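You operate a simulated robot arm through the tools that you are given. There is no shell and no other tool. Be economical: measure what you need, move in short steps, check, and stop when the job is done.

Carry out the task below with a simulated robot arm. There is one attempt and no reset: what you move stays moved.

## Task
Strap the blue crate down till the pointer is in the green.
Fine: the strap runs over the cream guard, ring on the ratchet's peg, pawl on hold.

Only the result counts: the job must be done as asked and must still hold three seconds after the hand-in. Knocking over, shifting, dropping, spilling or breaking anything else fails it.

## Robot
A 7-joint arm with a two-finger gripper on a trunk, on a base that drives. Base frame: it is fixed to the floor where the robot stands at the start and does not move with it; the origin is under the middle of the robot, x ahead of it, y to its left, z up. Readings come in cm, rad, newtons and seconds.
With the tool pointing down near the work surface it reaches from about 38 to 78 cm from the robot's upright axis, wherever it stands. Its first joint turns from -2.496 to 2.496 rad. Places, roughly: pawl rocker [40, 50, 80]; peg of the ratchet [40, 60, 80]. Payload 2.45 kg.
The tool frame sits at the grasp point between the pads (the TCP): z along the fingers, y along the line on which they close. The tips reach 2.6 cm beyond it. Largest opening 9.6 cm; the body of the gripper starts 6.9 cm behind the TCP.
Orientation is told as [roll, pitch, yaw] about the base's x, y, z axes, in that order, counted from this pose: with the fingers straight down and closing along the base's y, the tool's x points along the base's -x, its y along +y and its z along -z.

## Interface
- The arm moves only by the tool nudge_tool. Its argument "motion" is a list of rows, each a list of 7 numbers: the shift along the base's x, y, z in units of 100 mm (1.0 is 100 mm), then the turn, a rotation vector about the base's x, y, z in units of 180 degrees (1.0 is 180 degrees), then the closure, from 0 (fully open) to 1 (shut). In form: [[x, y, z, ax, ay, az, grip], ...]. A call has 1 to 8 rows; each row is the pose to reach, as a shift and turn from the pose commanded when the call began. A call with a number of a shift or a turn outside -1 to 1 is refused whole. Each row takes 0.2 s and may step no farther than 5 cm and 0.15 rad from the row before; otherwise, or with a gripper value out of range, the whole call is refused. A pose out of reach is approached as far as the arm can. The call stops where the force on the tool passes 60 N (or 10 N more than at its start, if that is more) or the arm is blocked; 0.2 s more then pass. Each finger halts on what it meets, pressing with about 29 N; the grip force reading is that of the motor and also rises with nothing between the fingers. The clock runs only during rows and for 0.2 s after the last one: add rows that repeat a pose to give the fingers time. The reply holds the time, the measured pose of the TCP, the force on the tool along the base axes, the opening and the grip force, in the units named above and with some noise, with the torque about the TCP (base axes, N m) and any sound that the robot's microphone picked up, and new pictures: "show" is both (left out), scene, wrist or none.
- Cameras (640 x 400 px; columns grow to the right, rows downward): "scene" is now at [2.95, 19.46, 152.92]; the picture's right is [0.18, -0.98, 0.00], its down [-0.67, -0.12, -0.73] and it looks along [0.72, 0.13, -0.68] (base axes); focal length 250 px, centre (320, 200). "wrist" rides on the gripper at [8.2, 0.3, -9.8] in the tool frame; the picture's right is [-0.04, 1.00, 0.00], its down [-0.73, -0.03, -0.68] and it looks along [-0.68, -0.03, 0.73] (tool axes); focal length 256 px, centre (320, 200).
- move_column(by): slides the trunk up (or, below 0, down) by that many cm; the arm and the scene camera ride with it, the base frame stays. It gives what a move gives, with no picture.
- base_move(legs): drives the robot by 1 to 6 legs, each [ahead, turn to the left] in cm and rad, along the robot's own axes; the way and the turn of a leg run together, so that a leg with both is an arc; at most 150 cm and 3.142 rad a leg. The arm and the cameras ride along, it lands a little off, and it stops where it bumps. It gives what a move gives, and a new picture of the scene camera.
- pan_tilt(pan, tilt): turns the head with the scene camera to pan (to the left, within 2.705 rad either way) and tilt (down, from -0.506 to 1.204), counted from straight ahead of the robot. It gives what a move gives, and a new picture of the scene camera.
- locate(camera, pixels): for up to 12 pixels [column, row] of the newest picture of that camera ("zoom" is the newest enlarged one), the place [x, y, z] in the base frame of the surface seen there, good to about 0.2 cm. It takes no simulated time.
- enlarge(camera, box): a new picture of the part [left, top, right, bottom] of that camera's present view, enlarged. It takes no simulated time.
- finish_job(): hands the job in; it is judged then, once.

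Go step by step. Measure first, check grasps and placings, and put right what went wrong. The budget is 80 turns and 260 pictures, counting those below and the enlarged ones. Unless the task says otherwise, let go and move clear before handing in, and close with one line.

The tools are called after "Call:" as name(argument=value, ...) on one line, values as JSON. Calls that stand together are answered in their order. nudge_tool: Moves the arm, as the interface text tells. Its arguments: {"type":"object","properties":{"motion":{"type":"array","items":{"type":"array","items":{"type":"number"}}},"show":{"type":"string","enum":["both","scene","wrist","none"]}},"required":["motion"]} The other tools are called the same way: move_column (by) slides the trunk up or down; base_move (legs) drives the base; pan_tilt (pan, tilt) turns the head that bears the scene camera; locate (camera, pixels) gives the place of the surface under pixels of a picture; enlarge (camera, box) takes an enlarged picture of a part of a camera's view; finish_job () hands the job in.

At the start:

```text
time: 0.0
ee_pos: [37.09, 32.55, 116.84]
ee_rot: [0.002, 0.0, 0.001]
wrist_force: [-1.2, 0.8, 0.6]
moment: [-0.01, -0.01, 0.01]
gripper_width: 9.57
grip_force: 0.1
trunk travel left (down, up): [-57.5, 6.5]
robot x, y, heading: [-0.38, -0.21, 0.003]
head pan, tilt: [0.178, 0.749]
```

scene: 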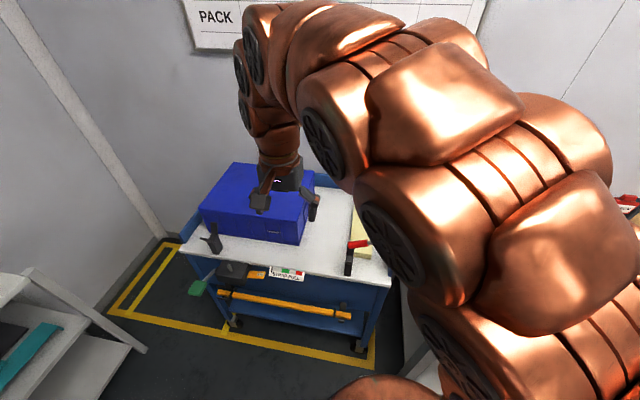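
wrist: 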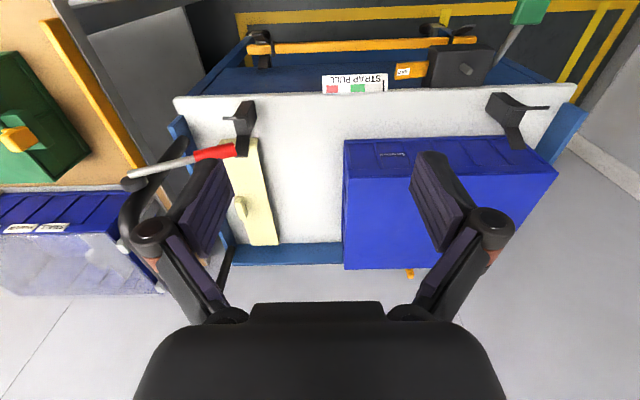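

The wrist view shows a bench with the blue crate, a cream guard (about 255,190), a red-handled item (215,155) and a ratchet box (460,65). I'll enlarge both views to identify the parts.

Call:
enlarge(camera="wrist", box=[120, 0, 600, 300])

Call:
enlarge(camera="scene", box=[160, 140, 400, 340])

```text
1.33 times, centred on (360, 150) of wrist
```

zoom: 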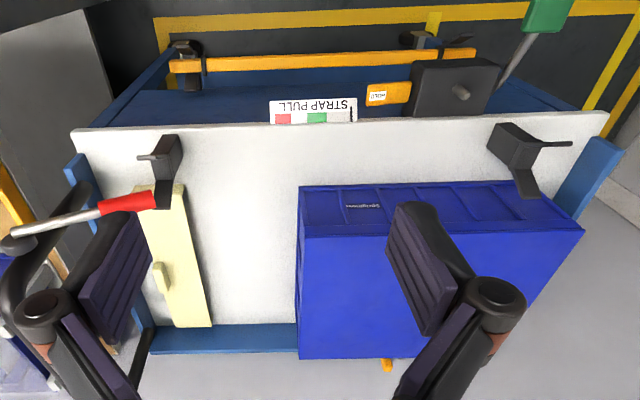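

```text
2.00 times, centred on (280, 240) of scene
```

zoom: 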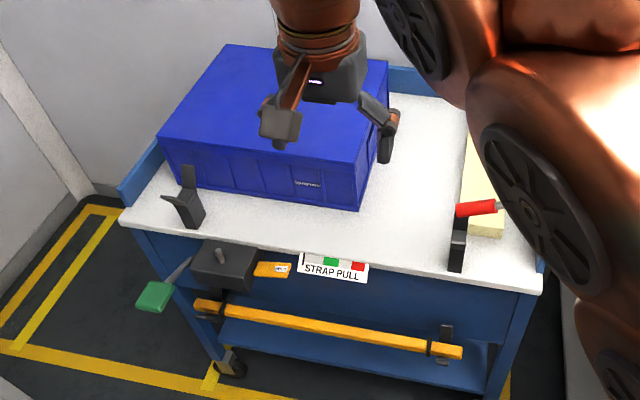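

I need distances and a clearer view of these parts. I'll locate key points on the wrist picture.

Call:
locate(camera="wrist", pixels=[[345, 142], [555, 172], [535, 138], [345, 267], [410, 273], [255, 140], [262, 243], [240, 207], [232, 150], [130, 183], [465, 70], [410, 71]])

Call:
enlarge(camera="wrist", box=[100, 80, 300, 260])

Call:
enlarge(camera="wrist", box=[240, 0, 560, 160])

```text
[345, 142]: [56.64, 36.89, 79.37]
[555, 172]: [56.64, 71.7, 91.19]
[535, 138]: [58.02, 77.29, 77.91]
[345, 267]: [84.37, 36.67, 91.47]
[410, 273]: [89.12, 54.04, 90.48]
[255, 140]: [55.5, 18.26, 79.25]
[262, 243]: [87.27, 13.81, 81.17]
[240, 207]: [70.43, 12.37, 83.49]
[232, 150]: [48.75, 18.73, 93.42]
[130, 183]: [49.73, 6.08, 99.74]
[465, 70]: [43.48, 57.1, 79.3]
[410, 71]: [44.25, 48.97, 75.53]
```

```text
2.22 times, centred on (200, 170) of wrist
```

zoom: 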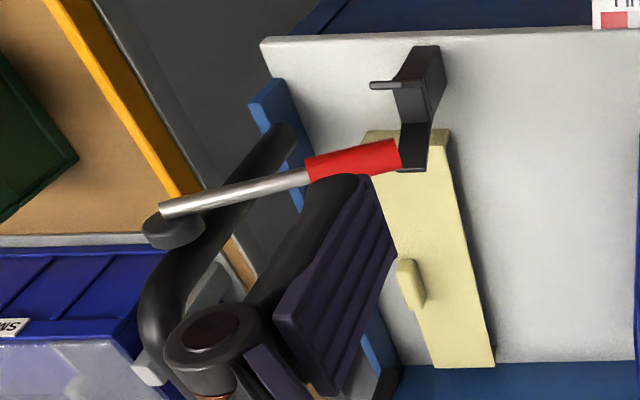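

```text
2.00 times, centred on (400, 80) of wrist
```

zoom: 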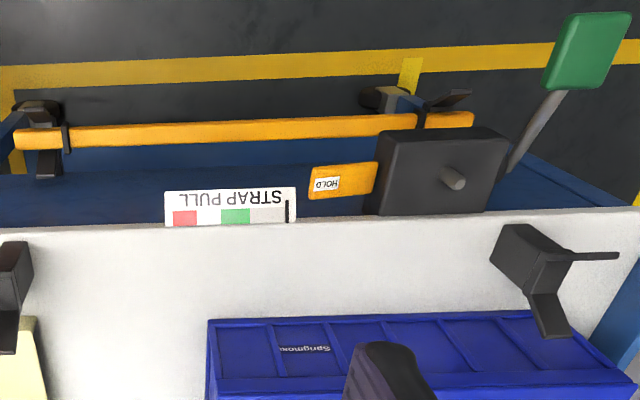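

The crate top is at z≈91, spanning x 56–84 and y 37–72, with an orange piece behind it at about (89,54,90). I'll move the hand forward to look behind the crate.

Call:
nudge_tool(motion=[[0.45, 0.2, 0, 0, 0, 0, 0], [0.9, 0.4, 0.0, 0, 0, 0, 0], [1.0, 0.8, 0, 0, 0, 0, 0], [1.0, 1.0, 0, 0, 0, 0, 0]])

Call:
nudge_tool(motion=[[0.45, 0.2, 0, 0, 0, 0, 0], [0.9, 0.4, 0.0, 0, 0, 0, 0], [1.0, 0.4, 0, 0, 0, 0, 0]])

```text
time: 1.0
ee_pos: [47.11, 42.52, 116.88]
ee_rot: [0.002, -0.003, 0.002]
wrist_force: [-1.0, 0.5, 0.0]
moment: [0.04, -0.02, 0.0]
gripper_width: 9.59
grip_force: 0.2
trunk travel left (down, up): [-57.5, 6.5]
robot x, y, heading: [-0.02, -0.23, -0.001]
head pan, tilt: [0.178, 0.749]
```

scene: 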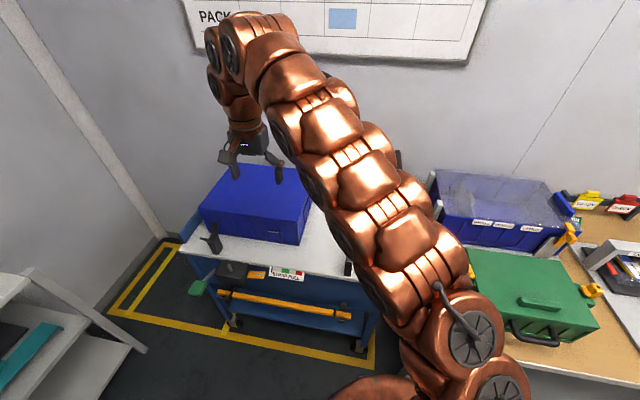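
wrist: 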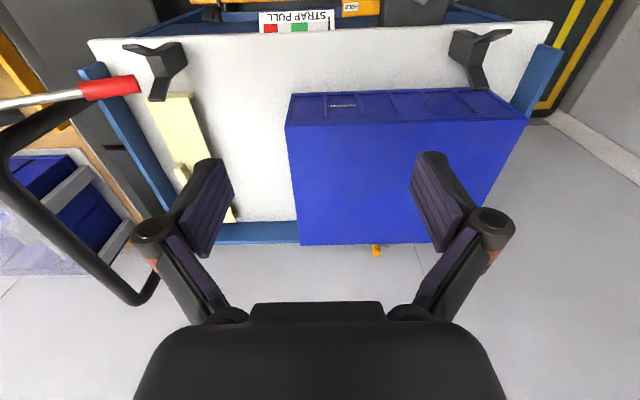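

```text
time: 1.8
ee_pos: [52.42, 42.63, 113.5]
ee_rot: [-0.001, -0.001, 0.001]
wrist_force: [0.0, 0.1, -0.6]
moment: [0.01, 0.05, 0.02]
gripper_width: 9.6
grip_force: 0.1
out of reach, approached as far as the arm can: row 1, 2, 3
trunk travel left (down, up): [-57.5, 6.5]
robot x, y, heading: [0.24, -0.21, 0.001]
head pan, tilt: [0.178, 0.749]
```

scene: 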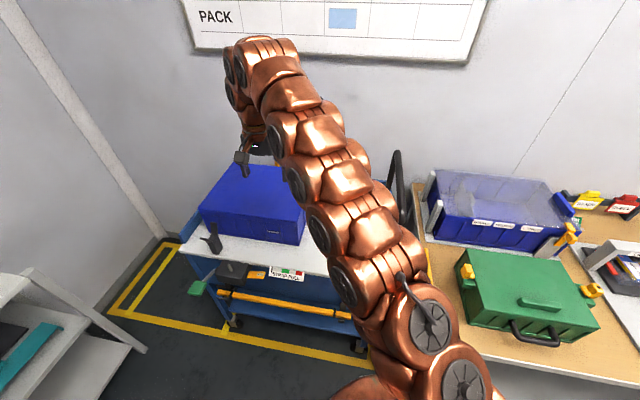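
wrist: 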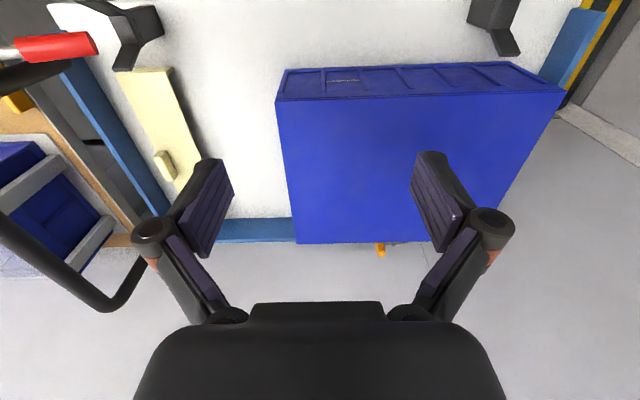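

There is an orange hook or ring behind the crate at wrist (380,248). I'll enlarge it and the space between bench and wall.

Call:
enlarge(camera="wrist", box=[310, 200, 450, 290])

Call:
enlarge(camera="scene", box=[160, 130, 420, 370])

Call:
locate(camera="wrist", pixels=[[378, 243], [380, 248], [384, 254], [390, 243], [250, 230], [297, 242], [540, 70], [455, 75], [165, 160], [130, 68], [165, 68]])

```text
4.44 times, centred on (380, 245) of wrist
```

zoom: 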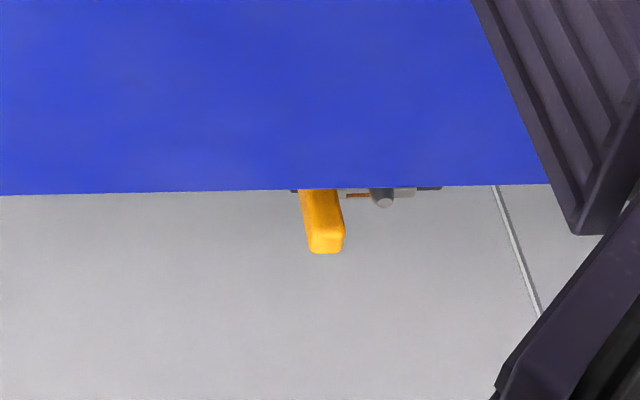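

```text
1.67 times, centred on (290, 250) of scene
```

zoom: 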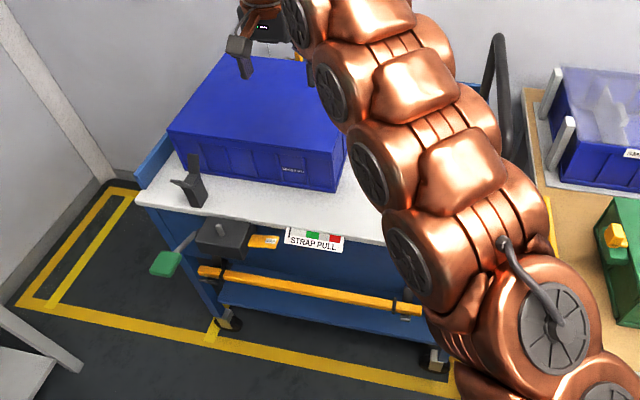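

```text
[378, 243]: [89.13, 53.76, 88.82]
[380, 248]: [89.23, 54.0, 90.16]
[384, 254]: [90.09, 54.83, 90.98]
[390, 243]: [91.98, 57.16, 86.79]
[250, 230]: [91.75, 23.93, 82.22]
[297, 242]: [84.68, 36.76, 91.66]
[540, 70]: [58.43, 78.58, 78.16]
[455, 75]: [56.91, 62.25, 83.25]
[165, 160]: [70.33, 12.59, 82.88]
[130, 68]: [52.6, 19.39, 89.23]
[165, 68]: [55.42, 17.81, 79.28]
```

The orange tab stands up behind the crate at (89.5,54.3), beside a grey peg at (92,57,87). I'll check the free floor on the bench's left side and look at the guard up close.

Call:
pan_tilt(pan=0.75, tilt=0.75)

Call:
nudge_tool(motion=[[-0.3, -0.4, 0.1, 0, 0, 0, 0], [-0.6, -0.8, 0.1, 0, 0, 0, 0], [-0.6, -1.0, 0.1, 0, 0, 0, 0]], show="none")

Call:
nudge_tool(motion=[[0.0, -0.45, 0.0, 0, 0, 0, 0], [0.0, -0.9, 0.0, 0, 0, 0, 0], [0.0, -1.0, 0.0, 0, 0, 0, 0], [0.3, -1.0, 0.0, 0, 0, 0, 0]])

```text
time: 2.8
ee_pos: [52.22, 42.88, 113.54]
ee_rot: [0.001, 0.0, 0.002]
wrist_force: [-0.2, 0.6, -0.1]
moment: [0.01, -0.01, -0.02]
gripper_width: 9.62
grip_force: 0.0
trunk travel left (down, up): [-57.5, 6.5]
robot x, y, heading: [-0.11, -0.3, 0.002]
head pan, tilt: [0.75, 0.75]
```

scene: 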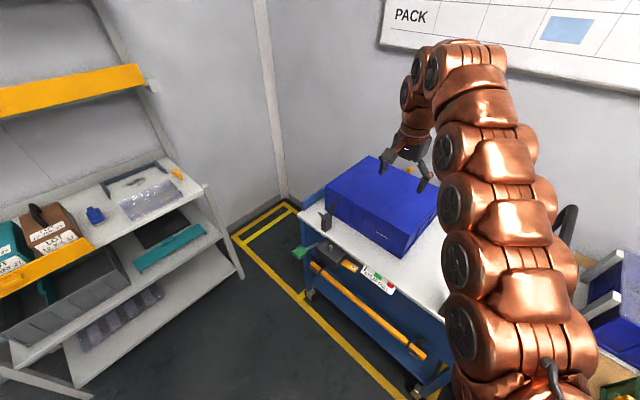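

```text
refused: row 1 steps farther than a row can; nothing moved
```

```text
time: 3.8
ee_pos: [55.12, 32.76, 113.49]
ee_rot: [-0.002, -0.001, 0.001]
wrist_force: [-0.7, -0.1, 0.1]
moment: [0.0, -0.02, -0.01]
gripper_width: 9.58
grip_force: 0.0
trunk travel left (down, up): [-57.5, 6.5]
robot x, y, heading: [0.12, -0.49, -0.002]
head pan, tilt: [0.75, 0.75]
```

scene: 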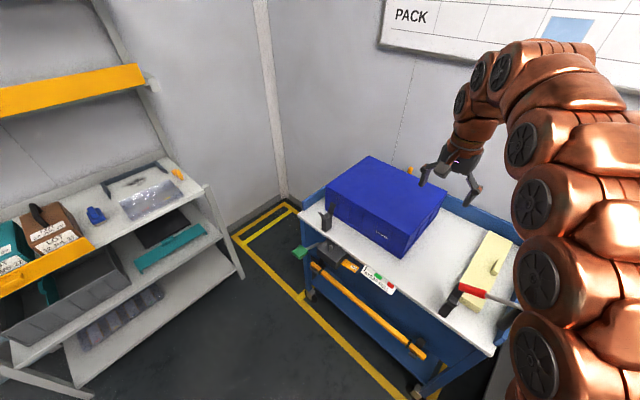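
wrist: 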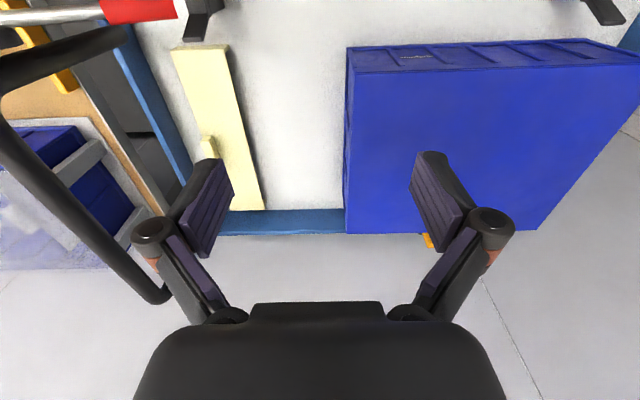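

Now the guard (scene 485,270) and the orange tab behind the crate (408,170) are visible. I'll enlarge and measure them, along with the shelf gap.

Call:
enlarge(camera="scene", box=[430, 210, 530, 340])

Call:
enlarge(camera="scene", box=[280, 140, 480, 300])

Call:
locate(camera="scene", pixels=[[208, 185], [243, 275], [300, 215], [490, 235], [510, 242], [462, 310], [440, 290], [497, 268], [478, 255], [335, 260], [408, 169], [265, 300]])

```text
3.08 times, centred on (480, 275) of scene
```

zoom: 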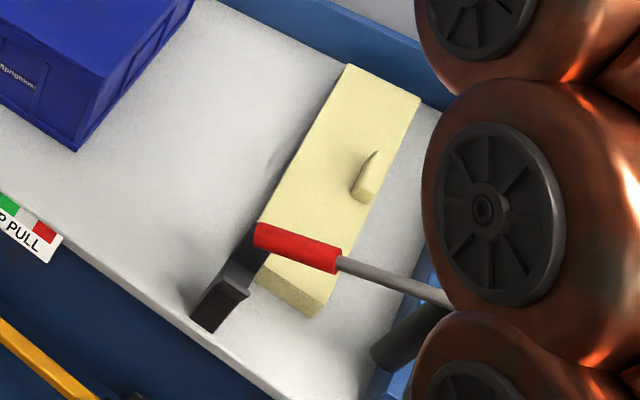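

```text
2.50 times, centred on (380, 220) of scene
```

zoom: 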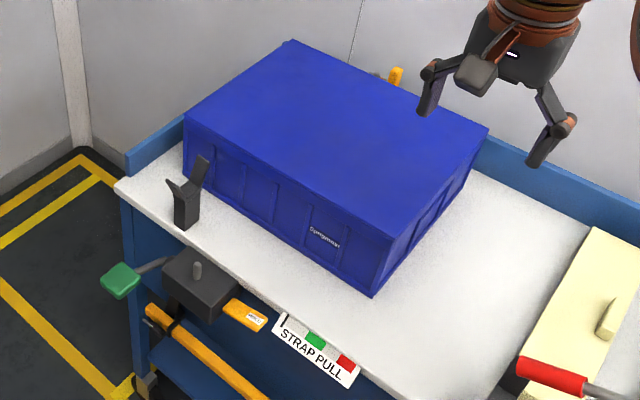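

```text
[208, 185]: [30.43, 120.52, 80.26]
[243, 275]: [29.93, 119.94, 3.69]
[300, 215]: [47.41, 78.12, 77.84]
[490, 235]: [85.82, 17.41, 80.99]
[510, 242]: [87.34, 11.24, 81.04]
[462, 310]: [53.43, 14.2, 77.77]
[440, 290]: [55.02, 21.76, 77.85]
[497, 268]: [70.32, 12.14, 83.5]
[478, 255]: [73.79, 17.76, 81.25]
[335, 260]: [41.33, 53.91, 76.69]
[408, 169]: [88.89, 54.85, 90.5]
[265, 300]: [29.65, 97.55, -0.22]
```

The bench top is z≈77.9 and the guard is about 32×6.3×3.2 cm with a small fin at (70.3,12.2,83.5). I'll turn the wrist camera to view the guard's left side and its underside profile.

Call:
nudge_tool(motion=[[0.1, 0, 0, 0, 0, -0.045, 0], [0.2, 0, 0, 0, 0, -0.09, 0], [0.3, 0, 0, 0, 0, -0.135, 0], [0.4, 0, -0.1, 0, 0, -0.18, 0], [0.5, 0, -0.2, 0, 0, -0.225, 0], [0.6, 0, -0.3, 0, 0, -0.27, 0], [0.7, 0, -0.4, 0, 0, -0.315, 0], [0.8, 0.0, -0.5, 0, 0, -0.36, 0]], show="none")

Call:
nudge_tool(motion=[[0, 0, -0.1, 0, 0, -0.045, 0], [0.1, 0, -0.2, 0, 0, -0.09, 0], [0.2, 0, -0.3, 0, 0, -0.14, 0], [0.2, 0, -0.4, 0, 0, -0.14, 0]])

```text
time: 5.6
ee_pos: [63.05, 32.76, 108.43]
ee_rot: [0.0, 0.001, -1.133]
wrist_force: [0.2, -0.8, 0.1]
moment: [0.01, -0.01, -0.02]
gripper_width: 9.64
grip_force: 0.0
trunk travel left (down, up): [-57.5, 6.5]
robot x, y, heading: [-0.03, -0.19, 0.001]
head pan, tilt: [0.75, 0.75]
```

```text
refused: row 3 steps farther than a row can; nothing moved
```

Call:
nudge_tool(motion=[[0, 0, -0.1, 0, 0, -0.045, 0], [0.1, 0, -0.2, 0, 0, -0.09, 0], [0.2, 0, -0.3, 0, 0, -0.137, 0], [0.2, 0, -0.4, 0, 0, -0.137, 0]])

```text
time: 6.6
ee_pos: [65.05, 32.81, 104.3]
ee_rot: [0.001, 0.0, -1.561]
wrist_force: [0.2, -0.9, 1.7]
moment: [-0.03, 0.0, 0.03]
gripper_width: 9.61
grip_force: 0.0
trunk travel left (down, up): [-57.5, 6.5]
robot x, y, heading: [0.2, -0.54, -0.001]
head pan, tilt: [0.75, 0.75]
```

scene: 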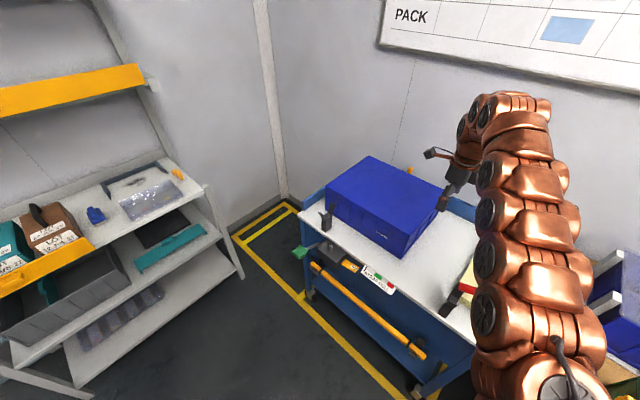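
wrist: 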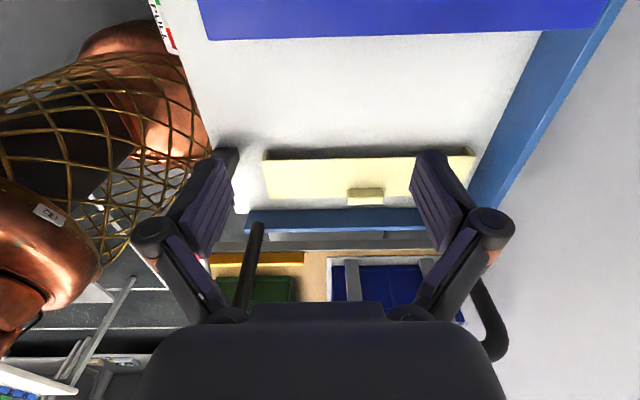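

Call:
enlarge(camera="wrist", box=[220, 120, 500, 260])

Call:
locate(camera="wrist", pixels=[[266, 152], [472, 152], [266, 163], [268, 185], [360, 191], [365, 203], [300, 157], [400, 157], [350, 147]])

```text
2.29 times, centred on (360, 190) of wrist
```

zoom: 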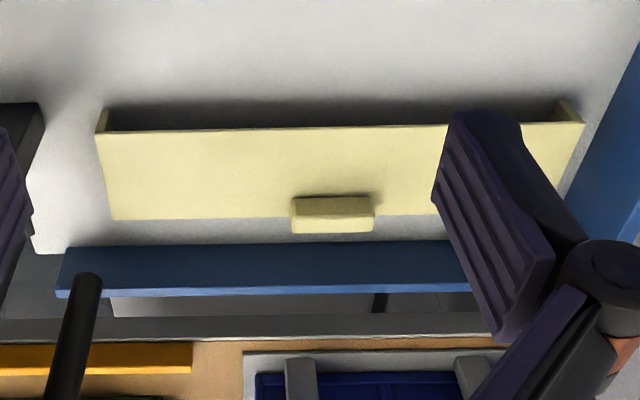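

```text
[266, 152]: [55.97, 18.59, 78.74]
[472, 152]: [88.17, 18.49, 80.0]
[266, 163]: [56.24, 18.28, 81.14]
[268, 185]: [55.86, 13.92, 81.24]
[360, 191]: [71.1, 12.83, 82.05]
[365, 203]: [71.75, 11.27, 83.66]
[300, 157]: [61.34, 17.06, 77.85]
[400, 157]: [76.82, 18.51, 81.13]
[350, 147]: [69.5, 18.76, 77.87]
```

The guard is a saddle with end flanges (x 56–88) and a side grip knob at (71.3,12). It should go on the crate unturned, along x on the strap line. I'll look behind the robot before driving sideways.

Call:
pan_tilt(pan=2.6, tilt=0.7)

Call:
pan_tilt(pan=1.5, tilt=0.9)

Call:
pan_tilt(pan=0.6, tilt=1.2)

```text
time: 8.4
ee_pos: [65.08, 32.76, 104.45]
ee_rot: [0.001, -0.002, -1.559]
wrist_force: [-0.8, 0.4, 0.5]
moment: [0.0, 0.01, 0.0]
gripper_width: 9.61
grip_force: 0.0
trunk travel left (down, up): [-57.5, 6.5]
robot x, y, heading: [0.15, -0.09, 0.006]
head pan, tilt: [2.601, 0.7]
```

scene: 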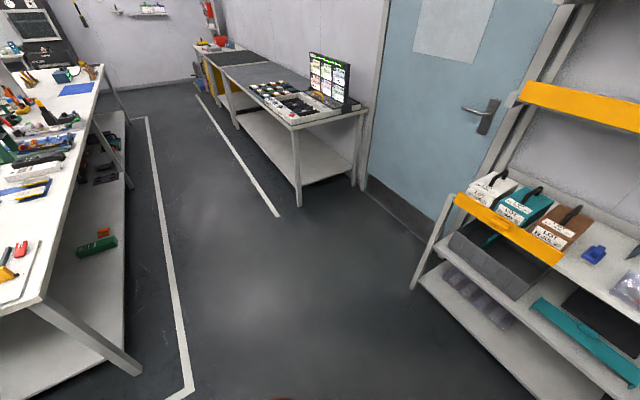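

```text
time: 9.7
ee_pos: [65.1, 32.84, 104.41]
ee_rot: [-0.001, 0.0, -1.559]
wrist_force: [0.8, 1.0, -0.8]
moment: [-0.02, 0.0, 0.02]
gripper_width: 9.58
grip_force: 0.1
trunk travel left (down, up): [-57.5, 6.5]
robot x, y, heading: [0.1, -0.19, -0.004]
head pan, tilt: [1.499, 0.901]
```

scene: 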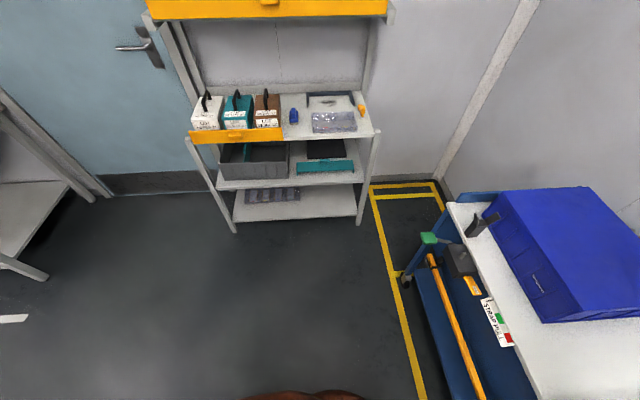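

```text
time: 10.9
ee_pos: [65.16, 32.78, 104.42]
ee_rot: [0.0, 0.0, -1.56]
wrist_force: [-0.1, 0.1, 0.0]
moment: [0.05, -0.05, 0.0]
gripper_width: 9.61
grip_force: 0.0
trunk travel left (down, up): [-57.5, 6.5]
robot x, y, heading: [-0.08, -0.49, 0.001]
head pan, tilt: [0.6, 1.201]
```

scene: 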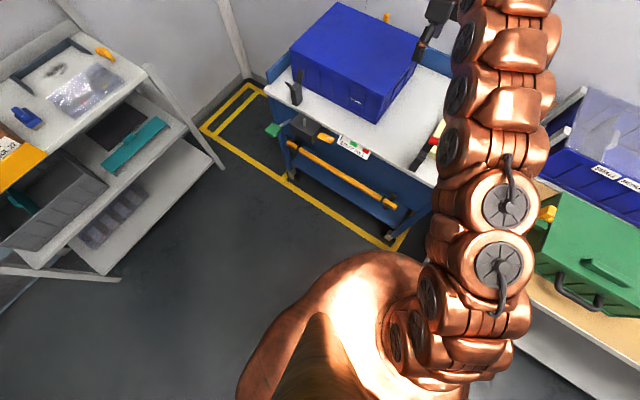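

The floor to the left and behind is open. I'll back off, shift about 33 cm to the left and face the bench again, so that the guard, crate and ratchet are all in reach.

Call:
base_move(legs=[[-45, 0], [0, 0.6], [59, 0], [0, -0.6]])

Call:
pan_tilt(pan=0.1, tilt=0.8)

```text
time: 19.9
ee_pos: [69.51, 66.24, 104.44]
ee_rot: [0.0, 0.001, -1.559]
wrist_force: [0.7, 0.5, -0.1]
moment: [0.05, -0.06, 0.02]
gripper_width: 9.61
grip_force: 0.0
trunk travel left (down, up): [-57.5, 6.5]
robot x, y, heading: [4.3, 32.85, -0.001]
head pan, tilt: [0.6, 1.201]
```

scene: 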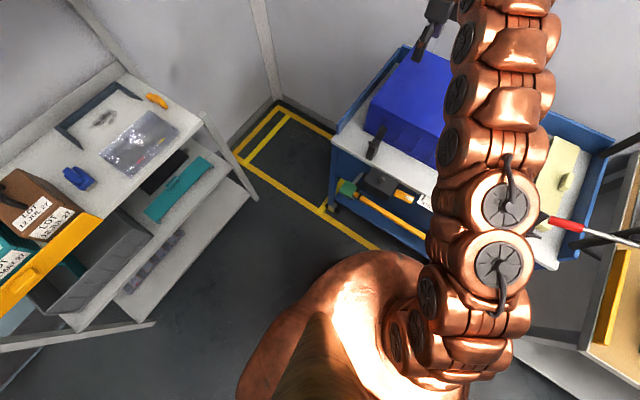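

```text
time: 20.8
ee_pos: [69.44, 66.17, 104.47]
ee_rot: [0.0, 0.0, -1.559]
wrist_force: [0.7, 0.3, 0.6]
moment: [-0.01, 0.03, -0.02]
gripper_width: 9.6
grip_force: 0.0
trunk travel left (down, up): [-57.5, 6.5]
robot x, y, heading: [4.55, 32.72, 0.006]
head pan, tilt: [0.099, 0.799]
```

scene: 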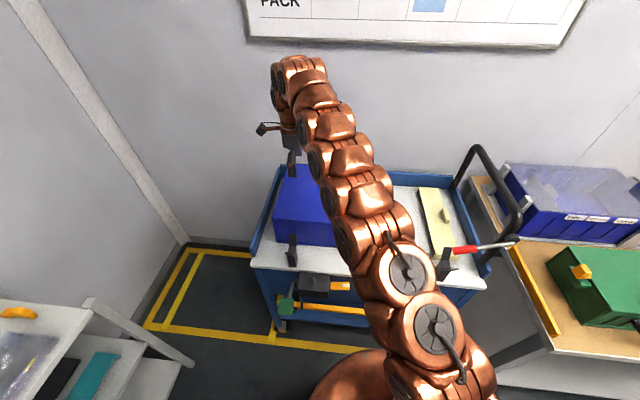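

The robot is now at (4.5,32.8). I'll carry the hand over to the guard knob while turning the tool back to its starting yaw.

Call:
nudge_tool(motion=[[0, -0.33, 0, 0, 0, 0.045, 0], [0, -0.66, 0, 0, 0, 0.09, 0], [0, -1, 0, 0, 0, 0.124, 0]], show="none")

Call:
nudge_tool(motion=[[0, -0.33, 0, 0, 0, 0.045, 0], [0, -0.66, 0, 0, 0, 0.09, 0], [0, -1, 0, 0, 0, 0.124, 0]], show="none")

Call:
nudge_tool(motion=[[0, -0.33, 0, 0, 0, 0.045, 0], [0, -0.66, 0, 0, 0, 0.09, 0], [0, -1, 0, 0, 0, 0.124, 0]], show="none")

Call:
nudge_tool(motion=[[0, -0.33, 0, 0, 0, 0.045, 0], [0, -0.66, 0, 0, 0, 0.09, 0], [0, -1, 0, 0, 0, 0.124, 0]], show="none")

Call:
nudge_tool(motion=[[0, -0.45, 0, 0, 0, 0, 0], [0, -0.9, 0, 0, 0, 0, 0], [0.1, -1, 0, 0, 0, 0, 0]])

```text
time: 21.6
ee_pos: [69.51, 56.12, 104.45]
ee_rot: [0.001, 0.0, -1.166]
wrist_force: [0.3, 0.0, -1.1]
moment: [-0.07, -0.02, 0.01]
gripper_width: 9.61
grip_force: 0.0
trunk travel left (down, up): [-57.5, 6.5]
robot x, y, heading: [4.52, 32.97, 0.002]
head pan, tilt: [0.099, 0.799]
```

```text
time: 22.4
ee_pos: [69.36, 46.08, 104.38]
ee_rot: [-0.001, 0.0, -0.778]
wrist_force: [-1.0, -0.5, 0.2]
moment: [0.0, 0.01, -0.05]
gripper_width: 9.61
grip_force: 0.1
trunk travel left (down, up): [-57.5, 6.5]
robot x, y, heading: [3.99, 33.17, 0.005]
head pan, tilt: [0.099, 0.799]
```

```text
time: 23.2
ee_pos: [69.33, 36.16, 104.48]
ee_rot: [-0.001, -0.001, -0.388]
wrist_force: [0.3, 0.8, 0.3]
moment: [0.02, -0.02, 0.0]
gripper_width: 9.62
grip_force: 0.1
trunk travel left (down, up): [-57.5, 6.5]
robot x, y, heading: [4.4, 33.19, 0.002]
head pan, tilt: [0.099, 0.799]
```

```text
time: 24.0
ee_pos: [69.44, 26.19, 104.28]
ee_rot: [0.001, 0.002, 0.002]
wrist_force: [-0.2, 1.4, 0.8]
moment: [-0.03, 0.01, 0.02]
gripper_width: 9.61
grip_force: 0.1
trunk travel left (down, up): [-57.5, 6.5]
robot x, y, heading: [3.85, 33.02, 0.003]
head pan, tilt: [0.099, 0.799]
```

```text
time: 24.8
ee_pos: [70.34, 16.1, 104.45]
ee_rot: [0.001, 0.001, 0.0]
wrist_force: [-0.6, 0.6, 0.5]
moment: [-0.02, -0.03, 0.0]
gripper_width: 9.59
grip_force: 0.0
trunk travel left (down, up): [-57.5, 6.5]
robot x, y, heading: [4.48, 33.38, 0.003]
head pan, tilt: [0.099, 0.799]
```

scene: 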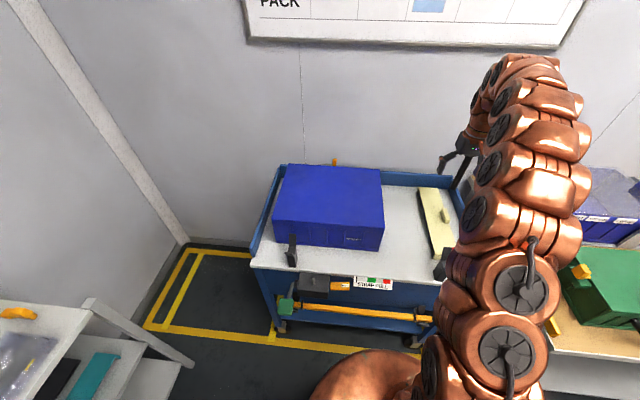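
wrist: 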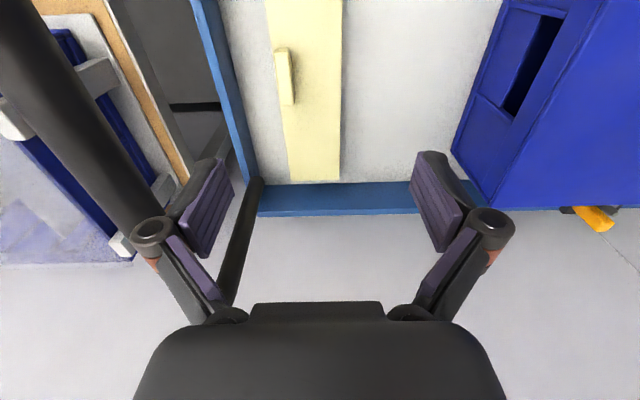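

The knob is at wrist (285,75), and the black cart handle is near the right finger. I'll measure both before descending.

Call:
locate(camera="wrist", pixels=[[283, 52], [288, 100], [278, 80], [292, 80], [285, 60], [300, 140], [330, 140], [270, 130], [60, 100], [110, 170], [255, 190], [285, 110]])

Call:
enlarge(camera="scene", box=[400, 120, 520, 300])

Call:
enlarge(camera="wrist", box=[200, 0, 400, 125])

```text
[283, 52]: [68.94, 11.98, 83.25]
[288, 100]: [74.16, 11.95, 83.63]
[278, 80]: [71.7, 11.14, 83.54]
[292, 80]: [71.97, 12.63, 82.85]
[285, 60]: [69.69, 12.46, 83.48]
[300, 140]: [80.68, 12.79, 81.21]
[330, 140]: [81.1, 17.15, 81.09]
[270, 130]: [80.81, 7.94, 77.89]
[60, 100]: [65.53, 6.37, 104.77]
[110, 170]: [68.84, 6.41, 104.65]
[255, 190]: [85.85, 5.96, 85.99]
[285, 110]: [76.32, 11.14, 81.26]
```

```text
2.22 times, centred on (460, 210) of scene
```

zoom: 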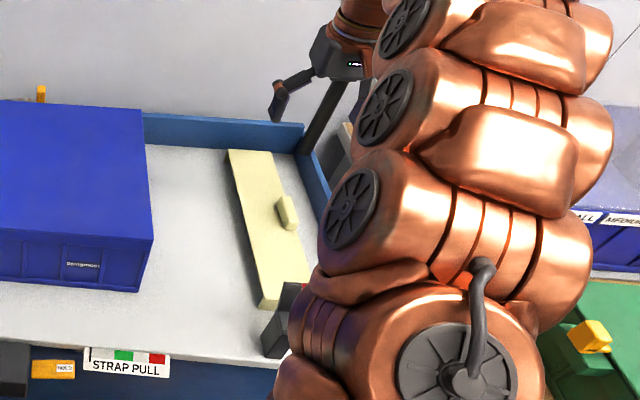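

```text
3.20 times, centred on (300, 62) of wrist
```

zoom: 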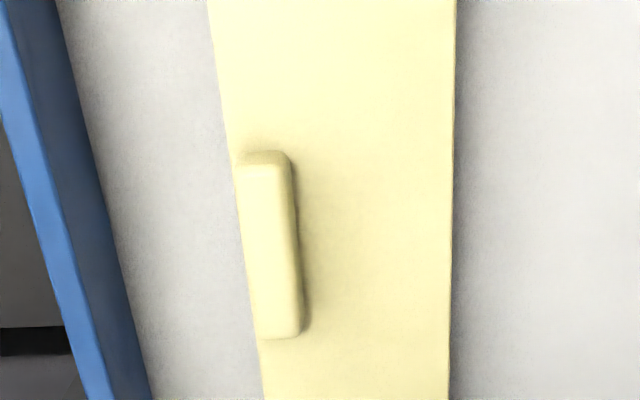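

The handle tube runs at y≈6.4, z≈104.7, too close for a straight y-closing grip at y≈12. I'll turn the tool 90° and lean the wrist left, pinch the knob along x, drag the guard a little left on the bench, and regrip there.

Call:
nudge_tool(motion=[[0, 0.1, 0, 0, 0, -0.045, 0], [0, 0.2, 0, 0, 0, -0.09, 0], [0, 0.3, 0, 0, 0, -0.135, 0], [0, 0.3, 0, 0, 0, -0.18, 0], [0, 0.3, 0, 0, 0, -0.225, 0], [0, 0.3, 0, 0, 0, -0.27, 0], [0, 0.3, 0, 0, 0, -0.315, 0], [0, 0.3, 0, 0, 0, -0.36, 0]], show="none")

Call:
nudge_tool(motion=[[0, 0, 0, 0, 0, -0.045, 0], [0, 0, 0, 0, 0, -0.09, 0], [0, 0, 0, 0, 0, -0.135, 0], [0, 0, 0, 0, 0, -0.14, 0]], show="none")

Call:
nudge_tool(motion=[[0, 0, 0, -0.045, 0, 0, 0], [0, 0, 0, -0.09, 0, 0, 0], [0, 0, -0.4, -0.11, 0, 0, 0.1], [0.1, 0, -0.8, -0.11, 0, 0, 0.1]])

```text
time: 26.6
ee_pos: [70.5, 19.18, 104.51]
ee_rot: [-0.001, 0.0, -1.134]
wrist_force: [-0.4, 0.1, -0.1]
moment: [0.0, 0.0, 0.0]
gripper_width: 9.59
grip_force: 0.0
trunk travel left (down, up): [-57.5, 6.5]
robot x, y, heading: [4.68, 33.46, 0.002]
head pan, tilt: [0.099, 0.799]
```

```text
time: 27.6
ee_pos: [70.49, 19.12, 104.49]
ee_rot: [0.0, -0.001, -1.574]
wrist_force: [-0.6, 0.1, 0.3]
moment: [0.0, 0.0, -0.03]
gripper_width: 9.62
grip_force: 0.1
trunk travel left (down, up): [-57.5, 6.5]
robot x, y, heading: [4.16, 32.76, 0.002]
head pan, tilt: [0.099, 0.799]
```

```text
time: 28.6
ee_pos: [71.25, 19.11, 96.33]
ee_rot: [0.001, -0.346, -1.572]
wrist_force: [-0.5, 1.0, -1.0]
moment: [-0.02, -0.01, 0.02]
gripper_width: 8.62
grip_force: 0.0
trunk travel left (down, up): [-57.5, 6.5]
robot x, y, heading: [4.03, 32.98, 0.002]
head pan, tilt: [0.099, 0.799]
```

scene: 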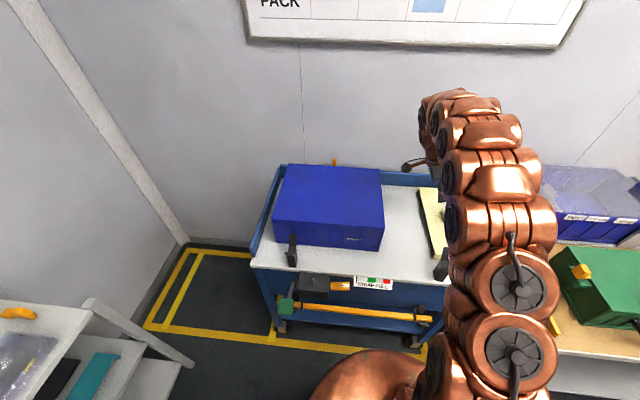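
wrist: 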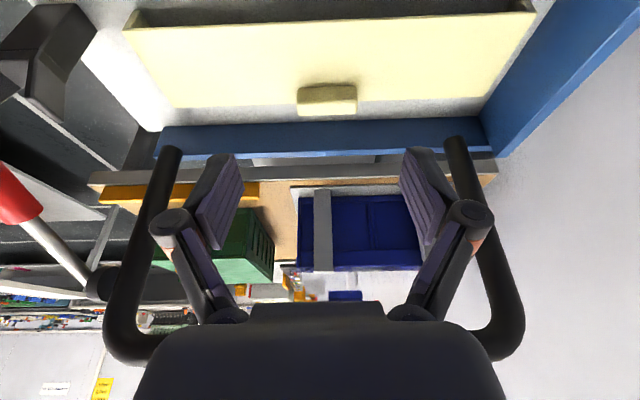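

The view shows the knob centred between the fingers at wrist (328,98). I'll descend to it in two steps.

Call:
nudge_tool(motion=[[0, -0.2, -0.3, 0, 0, 0, 0.1], [0.01, -0.4, -0.6, 0, 0, 0, 0.1], [0.02, -0.6, -0.85, 0, 0, 0, 0.1]])

```text
time: 29.4
ee_pos: [71.54, 13.03, 87.95]
ee_rot: [0.0, -0.345, -1.572]
wrist_force: [0.0, 0.4, 0.9]
moment: [0.02, 0.02, 0.0]
gripper_width: 8.63
grip_force: 0.0
trunk travel left (down, up): [-57.5, 6.5]
robot x, y, heading: [4.15, 33.22, 0.001]
head pan, tilt: [0.099, 0.799]
```

scene: 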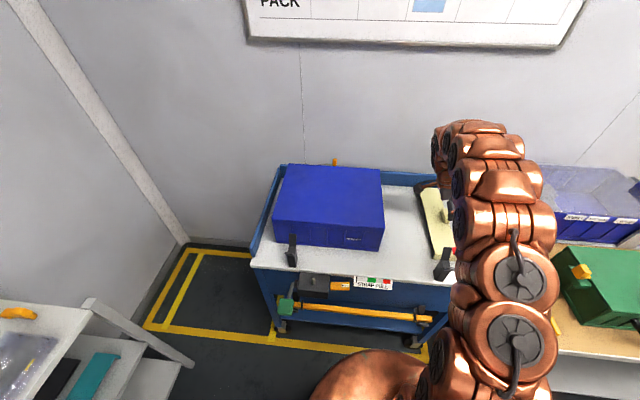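
wrist: 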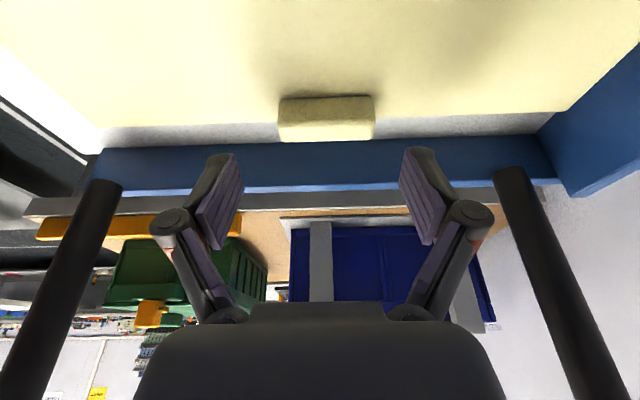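

Clear of the tube. I'll go down the last 3.5 cm and close on the knob.

Call:
nudge_tool(motion=[[0, -0.02, -0.2, 0, 0, 0, 0.1], [0.0, -0.03, -0.33, 0, 0, 0, 0.1], [0.0, -0.03, -0.33, 0, 0, 0, 0.6], [0.0, -0.03, -0.33, 0, 0, 0, 0.6], [0.0, -0.03, -0.33, 0, 0, 0, 0.6], [0.0, -0.03, -0.33, 0, 0, 0, 0.6]])

```text
time: 30.8
ee_pos: [71.57, 12.87, 84.52]
ee_rot: [-0.001, -0.346, -1.571]
wrist_force: [-0.4, 0.3, -0.2]
moment: [-0.05, 0.03, -0.01]
gripper_width: 5.92
grip_force: 28.6
trunk travel left (down, up): [-57.5, 6.5]
robot x, y, heading: [4.22, 33.26, 0.003]
head pan, tilt: [0.099, 0.799]
```

scene: 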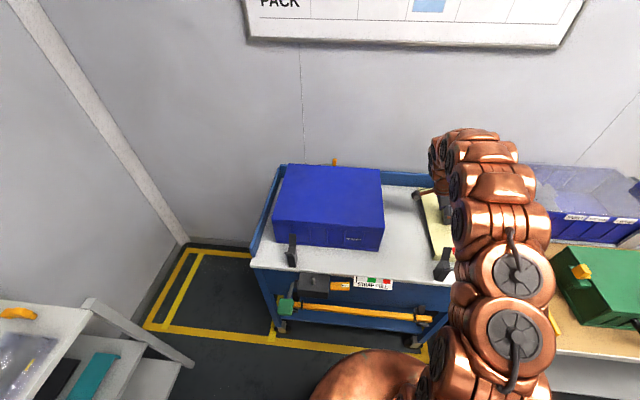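
wrist: 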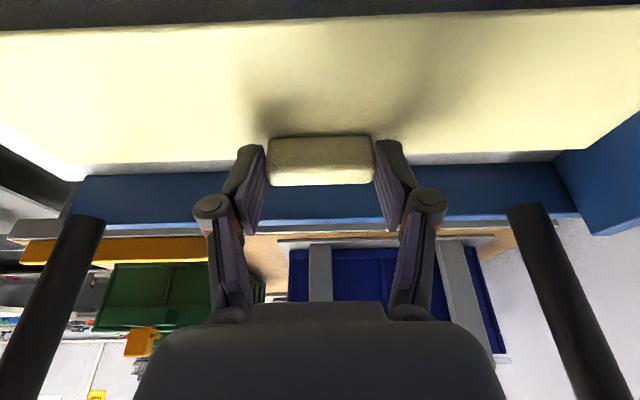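

The grip holds at 5.92 cm with 28.6 N. I'll lift 3 cm and see whether the guard hangs level.

Call:
nudge_tool(motion=[[0, 0, 0.1, 0, 0, 0, 0.65], [0, 0, 0.2, 0, 0, 0, 0.65], [0, 0.1, 0.3, 0, 0, 0, 0.65], [0, 0.1, 0.3, 0, 0, 0, 0.65]])

```text
time: 31.8
ee_pos: [71.57, 13.9, 87.62]
ee_rot: [-0.002, -0.346, -1.571]
wrist_force: [0.2, 0.1, -0.2]
moment: [-0.03, 0.01, 0.01]
gripper_width: 5.94
grip_force: 29.0
trunk travel left (down, up): [-57.5, 6.5]
robot x, y, heading: [4.52, 32.86, -0.0]
head pan, tilt: [0.099, 0.799]
```

scene: 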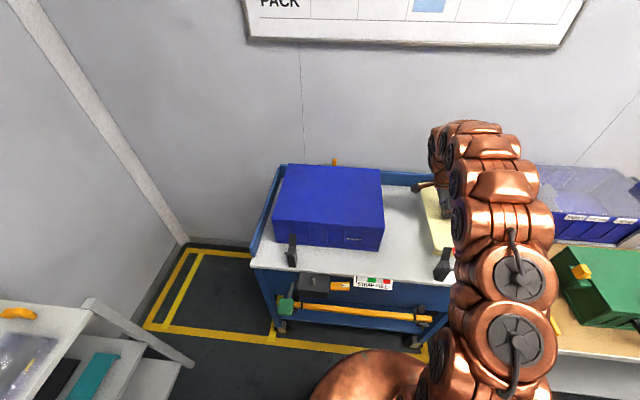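
wrist: 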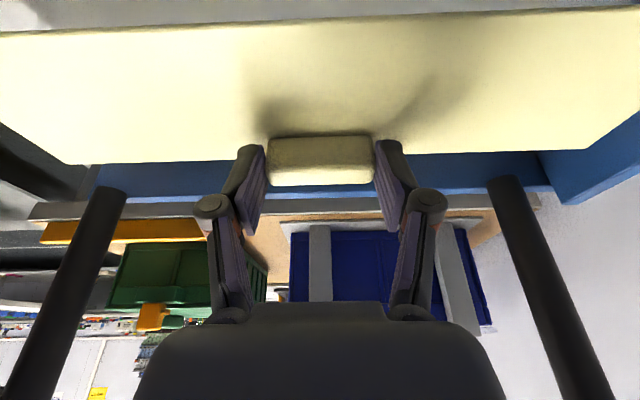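

The guard is lifted level and stays in the grip. Before placing it I'll measure the strap line: the peg and ratchet, and the tab behind the crate.

Call:
enlarge(camera="scene", box=[260, 150, 400, 240])

Call:
enlarge(camera="scene", box=[260, 240, 400, 335])

Call:
locate(camera="zoom", pixels=[[200, 168], [230, 180], [175, 200], [290, 180], [350, 195], [360, 185], [410, 180], [470, 190], [125, 250]])

Call:
locate(camera="scene", pixels=[[334, 162], [276, 220], [380, 225], [380, 170], [289, 166]])

```text
4.44 times, centred on (330, 195) of scene
```

zoom: 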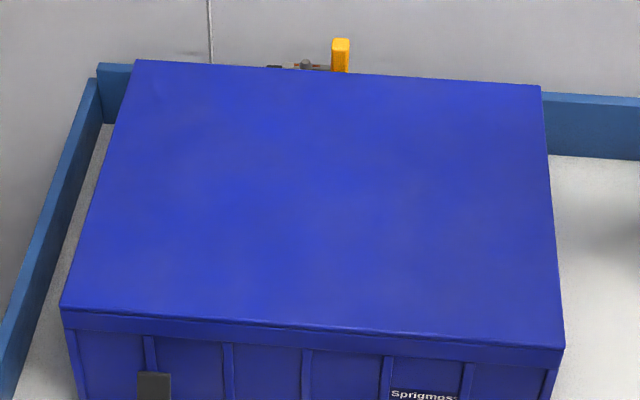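

```text
4.21 times, centred on (330, 288) of scene
```

zoom: 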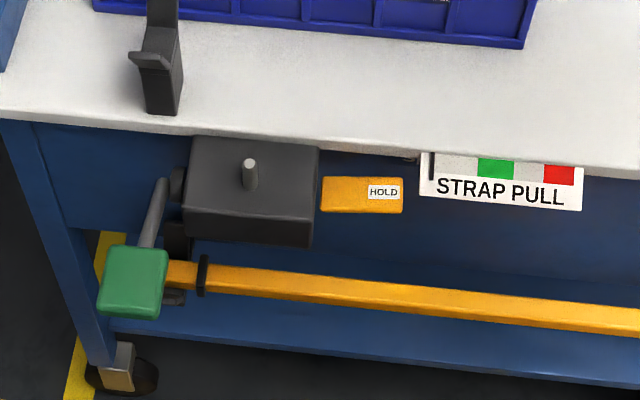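

```text
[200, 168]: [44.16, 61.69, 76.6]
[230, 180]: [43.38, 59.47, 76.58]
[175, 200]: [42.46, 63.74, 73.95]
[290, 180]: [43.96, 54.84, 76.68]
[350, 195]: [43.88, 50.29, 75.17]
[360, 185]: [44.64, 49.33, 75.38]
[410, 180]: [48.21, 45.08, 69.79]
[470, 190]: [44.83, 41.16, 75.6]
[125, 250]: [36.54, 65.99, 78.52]
```

```text
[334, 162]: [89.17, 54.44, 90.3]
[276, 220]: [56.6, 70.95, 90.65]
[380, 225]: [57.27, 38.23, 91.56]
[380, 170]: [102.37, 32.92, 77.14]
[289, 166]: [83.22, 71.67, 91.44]
```

The peg stands on the ratchet block near zoom (250,172). I'll locate it exactly and look closer at the hardware behind the crate.

Call:
locate(camera="zoom", pixels=[[249, 163], [250, 175], [250, 187], [383, 190], [335, 208], [165, 185], [135, 280], [200, 275], [400, 300], [430, 165], [495, 168]])

Call:
enlarge(camera="scene", box=[312, 155, 347, 175])

Call:
locate(camera="zoom", pixels=[[410, 50], [260, 90], [320, 92], [150, 95], [410, 95], [360, 90], [480, 300], [240, 300]])

```text
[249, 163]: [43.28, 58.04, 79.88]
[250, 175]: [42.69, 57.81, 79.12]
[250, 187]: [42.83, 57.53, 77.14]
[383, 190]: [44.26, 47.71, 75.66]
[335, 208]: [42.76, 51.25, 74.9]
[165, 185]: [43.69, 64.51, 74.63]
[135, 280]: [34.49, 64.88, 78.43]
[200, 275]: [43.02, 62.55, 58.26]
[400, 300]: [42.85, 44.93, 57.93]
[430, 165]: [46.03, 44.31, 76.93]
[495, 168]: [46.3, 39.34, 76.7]
```

```text
16.00 times, centred on (330, 165) of scene
```

zoom: 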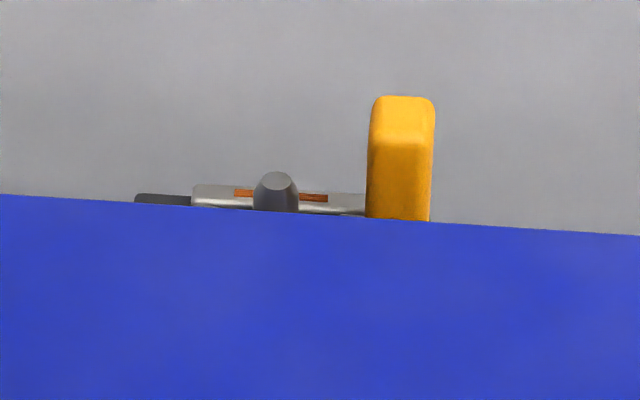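

```text
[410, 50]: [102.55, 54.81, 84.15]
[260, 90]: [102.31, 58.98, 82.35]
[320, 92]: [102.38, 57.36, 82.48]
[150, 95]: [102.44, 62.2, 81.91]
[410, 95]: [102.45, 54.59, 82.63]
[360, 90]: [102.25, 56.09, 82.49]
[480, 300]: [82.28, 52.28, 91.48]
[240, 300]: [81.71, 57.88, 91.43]
```

The strap's ring sits on a rear peg at y≈57.7, in line with the ratchet peg (43,57.8), so the guard's centre belongs at y≈57.8. I'll measure the guard in the hand, then lift and carry it over the crate.

Call:
locate(camera="wrist", pixels=[[100, 162], [100, 31], [560, 15], [560, 148], [240, 158], [320, 145], [450, 151], [450, 21]])

Call:
nudge_tool(motion=[[0, 0.1, 0.4, 0, 0, 0, 0.65], [0, 0.2, 0.8, 0, 0, 0, 0.65], [0, 0.5, 1.0, 0, 0, 0, 0.65], [0, 0.9, 1.0, 0, 0, 0, 0.65]], show="none")

Call:
nudge_tool(motion=[[0, 0.4, 0.3, 0, 0, 0, 0.65], [0, 0.8, 0.6, 0, 0, 0, 0.65], [0, 1.0, 0.6, 0, 0, 0, 0.65]], show="none")

Call:
nudge_tool(motion=[[0, 0.4, 0, 0, 0, 0, 0.65], [0, 0.8, 0, 0, 0, 0, 0.65], [0, 1.0, 0, 0, 0, 0, 0.65]])

```text
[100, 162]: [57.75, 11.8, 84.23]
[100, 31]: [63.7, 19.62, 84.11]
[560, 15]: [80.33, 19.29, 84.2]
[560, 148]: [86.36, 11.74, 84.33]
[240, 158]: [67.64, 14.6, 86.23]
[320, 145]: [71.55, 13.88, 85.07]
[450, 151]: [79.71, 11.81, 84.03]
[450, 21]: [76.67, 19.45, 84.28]
```

```text
time: 32.8
ee_pos: [71.7, 22.88, 97.64]
ee_rot: [-0.003, -0.345, -1.571]
wrist_force: [0.2, -0.8, -0.4]
moment: [0.01, 0.01, -0.01]
gripper_width: 5.91
grip_force: 28.6
trunk travel left (down, up): [-57.5, 6.5]
robot x, y, heading: [4.62, 33.18, 0.004]
head pan, tilt: [0.099, 0.799]
```

```text
time: 33.6
ee_pos: [71.66, 32.86, 103.63]
ee_rot: [-0.002, -0.346, -1.571]
wrist_force: [-0.6, -0.3, -0.9]
moment: [0.02, 0.01, 0.01]
gripper_width: 5.92
grip_force: 29.2
trunk travel left (down, up): [-57.5, 6.5]
robot x, y, heading: [4.34, 33.03, 0.001]
head pan, tilt: [0.099, 0.799]
```

```text
time: 34.4
ee_pos: [71.73, 42.9, 103.56]
ee_rot: [0.0, -0.346, -1.57]
wrist_force: [0.1, -0.3, -0.9]
moment: [0.01, -0.01, 0.02]
gripper_width: 5.91
grip_force: 28.6
trunk travel left (down, up): [-57.5, 6.5]
robot x, y, heading: [4.25, 32.88, 0.004]
head pan, tilt: [0.099, 0.799]
```

scene: 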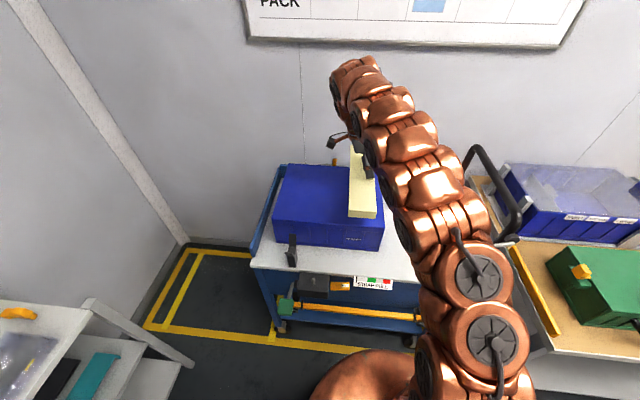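
wrist: 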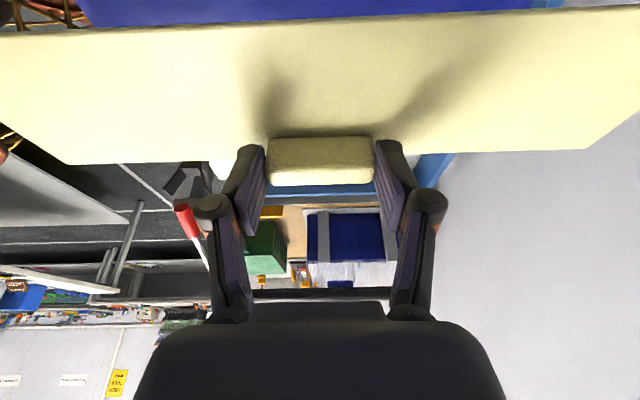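

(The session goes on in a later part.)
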